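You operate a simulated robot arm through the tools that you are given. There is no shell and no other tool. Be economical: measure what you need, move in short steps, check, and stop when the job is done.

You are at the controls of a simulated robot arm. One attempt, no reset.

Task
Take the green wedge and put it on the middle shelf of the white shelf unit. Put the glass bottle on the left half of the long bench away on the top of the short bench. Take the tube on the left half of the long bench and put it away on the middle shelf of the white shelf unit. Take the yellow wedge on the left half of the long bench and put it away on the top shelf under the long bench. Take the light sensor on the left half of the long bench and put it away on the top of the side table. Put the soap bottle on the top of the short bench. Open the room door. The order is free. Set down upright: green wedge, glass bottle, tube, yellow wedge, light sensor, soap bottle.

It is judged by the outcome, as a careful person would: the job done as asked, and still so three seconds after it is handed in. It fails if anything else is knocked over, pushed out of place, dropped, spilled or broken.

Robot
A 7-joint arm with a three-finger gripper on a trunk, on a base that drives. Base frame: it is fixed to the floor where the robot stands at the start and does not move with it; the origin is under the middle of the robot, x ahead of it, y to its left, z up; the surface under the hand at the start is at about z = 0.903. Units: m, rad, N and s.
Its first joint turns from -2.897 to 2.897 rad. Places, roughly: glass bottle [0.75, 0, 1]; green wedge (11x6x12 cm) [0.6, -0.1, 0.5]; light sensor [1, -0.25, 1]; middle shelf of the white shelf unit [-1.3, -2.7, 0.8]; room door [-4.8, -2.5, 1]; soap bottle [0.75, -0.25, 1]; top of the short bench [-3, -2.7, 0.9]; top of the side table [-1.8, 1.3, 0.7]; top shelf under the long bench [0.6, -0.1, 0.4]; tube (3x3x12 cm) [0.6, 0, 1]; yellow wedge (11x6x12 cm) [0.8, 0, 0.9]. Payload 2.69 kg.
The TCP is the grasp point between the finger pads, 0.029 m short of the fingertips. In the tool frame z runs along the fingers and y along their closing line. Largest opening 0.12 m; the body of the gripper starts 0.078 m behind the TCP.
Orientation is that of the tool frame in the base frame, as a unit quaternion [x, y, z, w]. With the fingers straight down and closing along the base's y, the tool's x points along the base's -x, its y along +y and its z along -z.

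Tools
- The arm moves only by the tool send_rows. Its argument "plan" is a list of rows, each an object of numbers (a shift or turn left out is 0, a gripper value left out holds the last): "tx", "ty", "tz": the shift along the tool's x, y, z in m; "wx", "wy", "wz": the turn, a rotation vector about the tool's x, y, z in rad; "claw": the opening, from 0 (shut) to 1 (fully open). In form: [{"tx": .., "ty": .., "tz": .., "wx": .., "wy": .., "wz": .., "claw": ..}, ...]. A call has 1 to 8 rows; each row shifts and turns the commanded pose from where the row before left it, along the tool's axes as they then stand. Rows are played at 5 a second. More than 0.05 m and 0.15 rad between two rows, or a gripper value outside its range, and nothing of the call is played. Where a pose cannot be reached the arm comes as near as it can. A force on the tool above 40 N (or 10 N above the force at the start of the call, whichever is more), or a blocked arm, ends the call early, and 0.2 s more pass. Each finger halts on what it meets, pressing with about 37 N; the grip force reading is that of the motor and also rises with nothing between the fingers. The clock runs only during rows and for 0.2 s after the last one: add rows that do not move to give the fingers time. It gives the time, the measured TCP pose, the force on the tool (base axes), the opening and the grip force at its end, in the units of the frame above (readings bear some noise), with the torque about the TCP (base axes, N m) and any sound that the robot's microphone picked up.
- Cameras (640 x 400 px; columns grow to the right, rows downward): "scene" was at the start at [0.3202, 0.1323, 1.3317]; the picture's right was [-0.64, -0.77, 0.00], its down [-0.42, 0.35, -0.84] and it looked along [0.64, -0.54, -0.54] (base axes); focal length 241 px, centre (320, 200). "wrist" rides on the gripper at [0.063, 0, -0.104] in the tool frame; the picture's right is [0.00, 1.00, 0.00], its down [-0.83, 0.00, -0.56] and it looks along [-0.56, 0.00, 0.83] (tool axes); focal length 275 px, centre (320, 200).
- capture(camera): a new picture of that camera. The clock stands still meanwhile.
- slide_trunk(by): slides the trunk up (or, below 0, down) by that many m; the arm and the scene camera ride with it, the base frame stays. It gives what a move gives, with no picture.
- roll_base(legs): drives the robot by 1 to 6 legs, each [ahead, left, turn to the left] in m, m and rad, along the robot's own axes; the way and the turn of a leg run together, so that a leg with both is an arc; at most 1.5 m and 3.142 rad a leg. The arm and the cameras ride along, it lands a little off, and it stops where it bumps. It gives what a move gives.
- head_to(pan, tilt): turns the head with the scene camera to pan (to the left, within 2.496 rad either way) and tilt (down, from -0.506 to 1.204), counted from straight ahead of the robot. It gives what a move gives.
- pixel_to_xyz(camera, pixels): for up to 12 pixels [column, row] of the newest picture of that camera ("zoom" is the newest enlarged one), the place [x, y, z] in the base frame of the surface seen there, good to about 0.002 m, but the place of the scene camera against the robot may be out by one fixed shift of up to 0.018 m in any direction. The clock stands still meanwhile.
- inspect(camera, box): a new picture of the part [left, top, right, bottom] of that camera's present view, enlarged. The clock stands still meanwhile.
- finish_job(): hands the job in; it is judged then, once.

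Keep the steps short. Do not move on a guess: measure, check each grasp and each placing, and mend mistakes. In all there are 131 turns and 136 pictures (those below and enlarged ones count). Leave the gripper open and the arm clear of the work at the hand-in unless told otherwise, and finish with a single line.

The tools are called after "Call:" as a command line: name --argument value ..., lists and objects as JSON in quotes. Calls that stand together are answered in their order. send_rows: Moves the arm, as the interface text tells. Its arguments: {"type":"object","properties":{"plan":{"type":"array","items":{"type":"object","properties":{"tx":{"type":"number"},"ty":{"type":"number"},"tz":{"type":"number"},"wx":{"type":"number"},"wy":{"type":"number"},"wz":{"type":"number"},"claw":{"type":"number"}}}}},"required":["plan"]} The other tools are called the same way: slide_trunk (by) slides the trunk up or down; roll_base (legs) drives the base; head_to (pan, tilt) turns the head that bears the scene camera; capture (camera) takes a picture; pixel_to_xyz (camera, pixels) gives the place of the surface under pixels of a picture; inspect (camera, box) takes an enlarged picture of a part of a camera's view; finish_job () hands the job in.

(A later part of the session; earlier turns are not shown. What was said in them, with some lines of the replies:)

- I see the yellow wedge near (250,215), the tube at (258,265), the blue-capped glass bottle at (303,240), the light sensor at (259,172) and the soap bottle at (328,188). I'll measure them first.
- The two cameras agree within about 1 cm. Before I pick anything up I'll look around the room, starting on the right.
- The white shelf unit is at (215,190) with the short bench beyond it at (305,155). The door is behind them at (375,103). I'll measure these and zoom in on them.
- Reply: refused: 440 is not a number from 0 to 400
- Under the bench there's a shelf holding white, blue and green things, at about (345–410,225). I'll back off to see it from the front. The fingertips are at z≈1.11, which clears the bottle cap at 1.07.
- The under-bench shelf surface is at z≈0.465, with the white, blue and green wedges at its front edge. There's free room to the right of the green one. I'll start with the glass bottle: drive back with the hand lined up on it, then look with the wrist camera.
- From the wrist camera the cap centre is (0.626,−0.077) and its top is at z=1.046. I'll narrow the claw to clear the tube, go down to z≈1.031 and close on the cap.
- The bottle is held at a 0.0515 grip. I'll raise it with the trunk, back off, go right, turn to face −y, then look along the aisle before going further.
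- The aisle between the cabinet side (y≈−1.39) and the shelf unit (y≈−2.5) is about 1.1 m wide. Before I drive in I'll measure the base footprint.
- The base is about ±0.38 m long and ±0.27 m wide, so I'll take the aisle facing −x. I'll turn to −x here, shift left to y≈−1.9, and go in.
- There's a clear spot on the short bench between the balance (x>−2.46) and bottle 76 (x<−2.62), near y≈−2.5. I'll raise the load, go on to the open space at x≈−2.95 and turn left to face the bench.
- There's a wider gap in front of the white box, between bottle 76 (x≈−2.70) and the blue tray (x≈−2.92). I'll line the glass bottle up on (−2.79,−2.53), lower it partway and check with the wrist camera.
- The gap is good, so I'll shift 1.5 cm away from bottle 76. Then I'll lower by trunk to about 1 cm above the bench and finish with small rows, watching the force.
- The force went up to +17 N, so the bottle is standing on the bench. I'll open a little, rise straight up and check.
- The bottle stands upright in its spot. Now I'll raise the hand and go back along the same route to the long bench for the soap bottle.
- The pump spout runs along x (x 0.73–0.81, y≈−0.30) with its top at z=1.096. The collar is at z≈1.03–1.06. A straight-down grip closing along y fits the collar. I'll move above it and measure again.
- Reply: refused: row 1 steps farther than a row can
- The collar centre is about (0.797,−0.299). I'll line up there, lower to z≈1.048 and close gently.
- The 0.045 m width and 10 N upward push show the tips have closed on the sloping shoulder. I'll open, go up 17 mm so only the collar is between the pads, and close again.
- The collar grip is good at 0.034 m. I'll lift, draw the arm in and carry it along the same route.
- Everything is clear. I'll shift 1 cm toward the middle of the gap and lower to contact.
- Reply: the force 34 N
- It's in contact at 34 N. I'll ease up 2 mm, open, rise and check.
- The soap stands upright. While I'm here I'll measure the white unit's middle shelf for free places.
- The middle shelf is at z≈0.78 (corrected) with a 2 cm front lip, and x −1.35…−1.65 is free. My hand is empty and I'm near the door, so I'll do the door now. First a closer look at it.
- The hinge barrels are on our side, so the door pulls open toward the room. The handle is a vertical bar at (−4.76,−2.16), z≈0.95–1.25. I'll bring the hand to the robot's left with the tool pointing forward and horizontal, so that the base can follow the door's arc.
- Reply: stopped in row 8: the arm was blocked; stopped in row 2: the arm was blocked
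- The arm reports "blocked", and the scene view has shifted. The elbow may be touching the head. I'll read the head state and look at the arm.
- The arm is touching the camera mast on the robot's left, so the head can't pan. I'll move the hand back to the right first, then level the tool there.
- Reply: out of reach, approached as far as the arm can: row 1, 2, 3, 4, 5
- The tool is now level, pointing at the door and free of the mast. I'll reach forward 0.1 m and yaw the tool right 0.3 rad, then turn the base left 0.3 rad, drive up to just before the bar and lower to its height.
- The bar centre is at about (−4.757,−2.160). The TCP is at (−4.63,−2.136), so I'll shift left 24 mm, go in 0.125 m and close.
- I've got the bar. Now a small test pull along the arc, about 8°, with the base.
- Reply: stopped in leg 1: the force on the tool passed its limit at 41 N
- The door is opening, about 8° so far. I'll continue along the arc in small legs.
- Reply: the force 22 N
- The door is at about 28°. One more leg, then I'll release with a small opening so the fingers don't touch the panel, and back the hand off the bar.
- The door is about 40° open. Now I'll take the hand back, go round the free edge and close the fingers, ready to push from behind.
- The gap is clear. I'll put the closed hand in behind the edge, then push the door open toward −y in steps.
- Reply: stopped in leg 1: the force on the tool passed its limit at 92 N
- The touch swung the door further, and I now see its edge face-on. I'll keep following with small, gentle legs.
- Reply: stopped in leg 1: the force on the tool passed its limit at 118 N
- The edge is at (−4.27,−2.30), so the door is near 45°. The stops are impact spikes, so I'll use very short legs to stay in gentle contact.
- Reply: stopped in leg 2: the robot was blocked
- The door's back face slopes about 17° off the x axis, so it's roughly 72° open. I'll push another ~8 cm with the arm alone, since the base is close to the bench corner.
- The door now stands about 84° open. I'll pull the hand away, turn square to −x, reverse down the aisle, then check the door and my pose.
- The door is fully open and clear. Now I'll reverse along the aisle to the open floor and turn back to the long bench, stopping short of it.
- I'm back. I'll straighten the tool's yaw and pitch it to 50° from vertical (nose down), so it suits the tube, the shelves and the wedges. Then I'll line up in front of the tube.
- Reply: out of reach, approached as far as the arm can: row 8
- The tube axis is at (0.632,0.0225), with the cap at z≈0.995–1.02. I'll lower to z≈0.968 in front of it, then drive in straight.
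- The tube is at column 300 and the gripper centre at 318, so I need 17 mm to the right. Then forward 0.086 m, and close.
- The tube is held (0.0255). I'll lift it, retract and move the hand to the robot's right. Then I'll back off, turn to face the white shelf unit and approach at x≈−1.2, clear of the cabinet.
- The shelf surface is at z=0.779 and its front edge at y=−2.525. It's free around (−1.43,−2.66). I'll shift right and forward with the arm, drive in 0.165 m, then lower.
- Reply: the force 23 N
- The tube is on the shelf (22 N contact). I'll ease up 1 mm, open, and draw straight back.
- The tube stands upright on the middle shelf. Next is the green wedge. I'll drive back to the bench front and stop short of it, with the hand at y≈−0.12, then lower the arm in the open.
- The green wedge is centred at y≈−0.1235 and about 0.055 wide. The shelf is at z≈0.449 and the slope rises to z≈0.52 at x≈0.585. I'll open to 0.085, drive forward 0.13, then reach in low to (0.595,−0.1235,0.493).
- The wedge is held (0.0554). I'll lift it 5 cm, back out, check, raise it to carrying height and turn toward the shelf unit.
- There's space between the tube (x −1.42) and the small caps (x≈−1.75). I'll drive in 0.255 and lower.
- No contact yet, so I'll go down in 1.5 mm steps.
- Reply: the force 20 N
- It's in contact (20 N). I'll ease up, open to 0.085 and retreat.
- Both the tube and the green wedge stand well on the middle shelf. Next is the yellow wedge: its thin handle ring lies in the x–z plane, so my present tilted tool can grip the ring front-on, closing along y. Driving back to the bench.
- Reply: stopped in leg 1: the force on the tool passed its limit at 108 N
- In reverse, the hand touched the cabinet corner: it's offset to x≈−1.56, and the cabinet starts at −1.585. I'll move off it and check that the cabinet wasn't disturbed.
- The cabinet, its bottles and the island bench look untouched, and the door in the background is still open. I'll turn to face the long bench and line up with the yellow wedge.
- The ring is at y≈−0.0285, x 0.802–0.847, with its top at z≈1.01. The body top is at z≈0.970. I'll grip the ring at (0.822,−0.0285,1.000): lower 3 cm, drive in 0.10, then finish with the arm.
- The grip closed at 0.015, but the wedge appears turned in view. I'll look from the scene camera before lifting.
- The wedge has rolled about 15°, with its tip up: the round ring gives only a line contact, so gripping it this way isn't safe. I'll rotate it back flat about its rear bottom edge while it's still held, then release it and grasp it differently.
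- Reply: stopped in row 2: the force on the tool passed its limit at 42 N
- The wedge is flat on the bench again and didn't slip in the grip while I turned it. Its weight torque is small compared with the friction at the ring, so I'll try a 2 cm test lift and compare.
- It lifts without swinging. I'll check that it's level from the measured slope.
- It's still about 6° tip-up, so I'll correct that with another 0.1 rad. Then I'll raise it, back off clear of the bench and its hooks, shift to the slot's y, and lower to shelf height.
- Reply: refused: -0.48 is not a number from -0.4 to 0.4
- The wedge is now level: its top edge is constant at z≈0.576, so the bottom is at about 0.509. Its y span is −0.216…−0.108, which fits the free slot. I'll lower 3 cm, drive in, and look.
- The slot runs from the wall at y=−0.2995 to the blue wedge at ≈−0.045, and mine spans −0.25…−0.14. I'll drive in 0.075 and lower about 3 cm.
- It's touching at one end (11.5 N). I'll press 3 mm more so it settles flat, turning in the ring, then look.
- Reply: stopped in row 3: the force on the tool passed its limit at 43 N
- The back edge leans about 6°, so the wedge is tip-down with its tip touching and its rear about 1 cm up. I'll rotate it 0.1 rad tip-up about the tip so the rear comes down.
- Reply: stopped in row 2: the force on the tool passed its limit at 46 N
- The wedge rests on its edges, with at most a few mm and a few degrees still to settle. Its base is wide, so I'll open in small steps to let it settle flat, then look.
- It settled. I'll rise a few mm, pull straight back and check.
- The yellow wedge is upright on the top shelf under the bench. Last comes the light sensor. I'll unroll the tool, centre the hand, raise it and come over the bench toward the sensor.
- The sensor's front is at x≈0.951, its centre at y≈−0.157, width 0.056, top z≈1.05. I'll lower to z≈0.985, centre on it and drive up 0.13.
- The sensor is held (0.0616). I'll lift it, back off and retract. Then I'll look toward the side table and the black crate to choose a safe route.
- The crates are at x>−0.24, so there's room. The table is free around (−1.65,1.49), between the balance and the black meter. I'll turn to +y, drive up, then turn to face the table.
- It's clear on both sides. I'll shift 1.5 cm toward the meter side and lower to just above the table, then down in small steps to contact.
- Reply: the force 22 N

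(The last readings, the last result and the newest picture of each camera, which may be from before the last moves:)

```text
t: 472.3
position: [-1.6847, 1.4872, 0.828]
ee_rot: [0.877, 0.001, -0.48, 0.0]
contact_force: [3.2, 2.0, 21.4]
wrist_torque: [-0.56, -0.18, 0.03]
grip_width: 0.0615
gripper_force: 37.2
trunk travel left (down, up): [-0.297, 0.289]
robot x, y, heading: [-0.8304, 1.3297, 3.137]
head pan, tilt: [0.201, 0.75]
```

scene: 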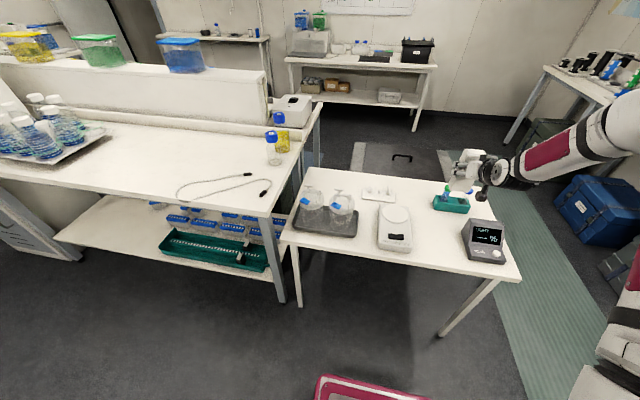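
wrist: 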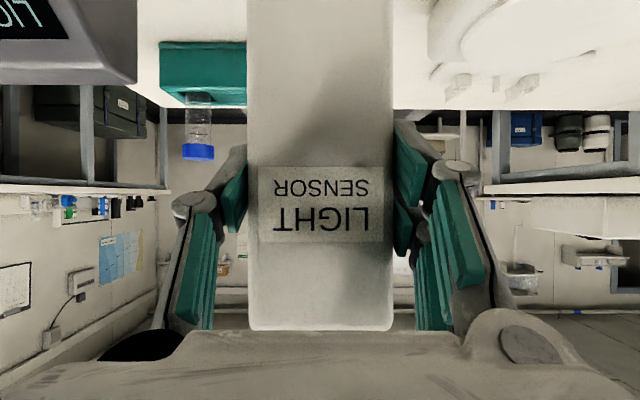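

It's in contact (21 N). Release, draw straight back, and check.

Call:
send_rows --plan '[{"tx": -0.0008, "tz": -0.0005}, {"claw": 0.68}, {}, {"tz": -0.025, "tx": 0.016}, {"tz": -0.036, "tx": 0.023}, {"tz": -0.036, "tx": 0.023}]'

Call:
roll_base --legs '[[-0.15, 0, 0]]'

Call:
capture --camera "wrist"

Call:
inspect --camera "scene" --box '[280, 130, 540, 300]'

```text
t: 473.7
position: [-1.5871, 1.4975, 0.8253]
ee_rot: [0.879, 0.002, -0.477, 0.001]
contact_force: [-0.9, 0.5, -0.1]
wrist_torque: [-0.02, -0.03, -0.03]
grip_width: 0.0817
gripper_force: 0.1
out of reach, approached as far as the arm can: row 6
trunk travel left (down, up): [-0.297, 0.289]
robot x, y, heading: [-0.831, 1.3298, 3.136]
head pan, tilt: [0.201, 0.75]
```

```text
t: 475.1
position: [-1.4363, 1.5012, 0.8259]
ee_rot: [0.878, 0.0, -0.478, 0.0]
contact_force: [-0.1, -0.2, 0.2]
wrist_torque: [-0.04, -0.01, 0.01]
grip_width: 0.0816
gripper_force: 0.0
trunk travel left (down, up): [-0.297, 0.289]
robot x, y, heading: [-0.6787, 1.3291, 3.135]
head pan, tilt: [0.201, 0.75]
```

```text
11 pictures are left
```

wrist: 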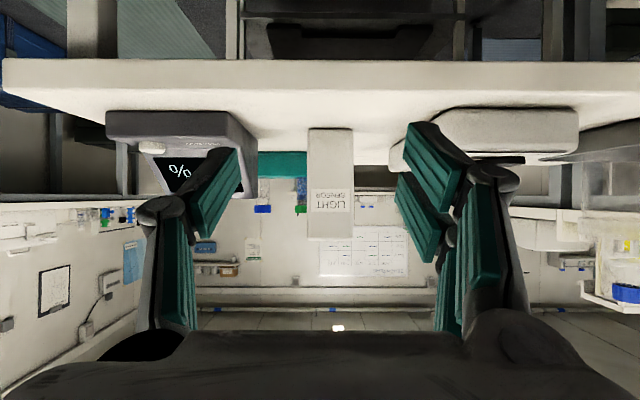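

```text
2.35 times, centred on (410, 215) of scene
```

zoom: 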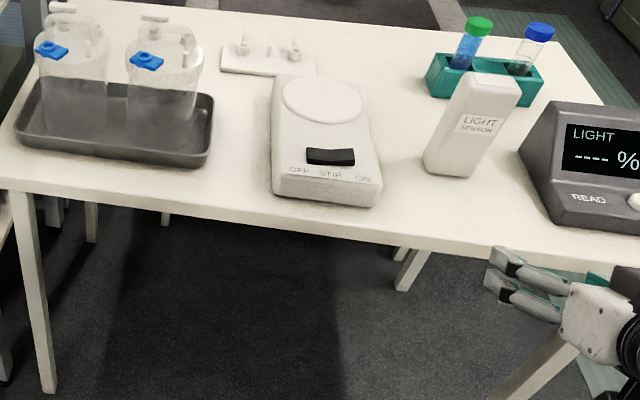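

The light sensor stands upright on the side table with its neighbours untouched. I'll open the gripper fully, clear of everything, and hand in.

Call:
send_rows --plan '[{"claw": 1.0}, {}, {}]'

Call:
finish_job

```text
t: 475.9
position: [-1.4378, 1.5001, 0.8264]
ee_rot: [0.879, 0.0, -0.478, 0.0]
contact_force: [0.1, -0.1, 0.3]
wrist_torque: [0.0, 0.05, -0.02]
grip_width: 0.1202
gripper_force: 0.0
trunk travel left (down, up): [-0.297, 0.289]
robot x, y, heading: [-0.6842, 1.3282, 3.137]
head pan, tilt: [0.201, 0.75]
```

```text
The job is handed in.
```

All six items are set down upright in their places, the room door is open to about 84°, and the job is handed in; along the way the hand bumped the cabinet corner once (108 N), and afterwards the cabinet and the bottles on it looked undisturbed.
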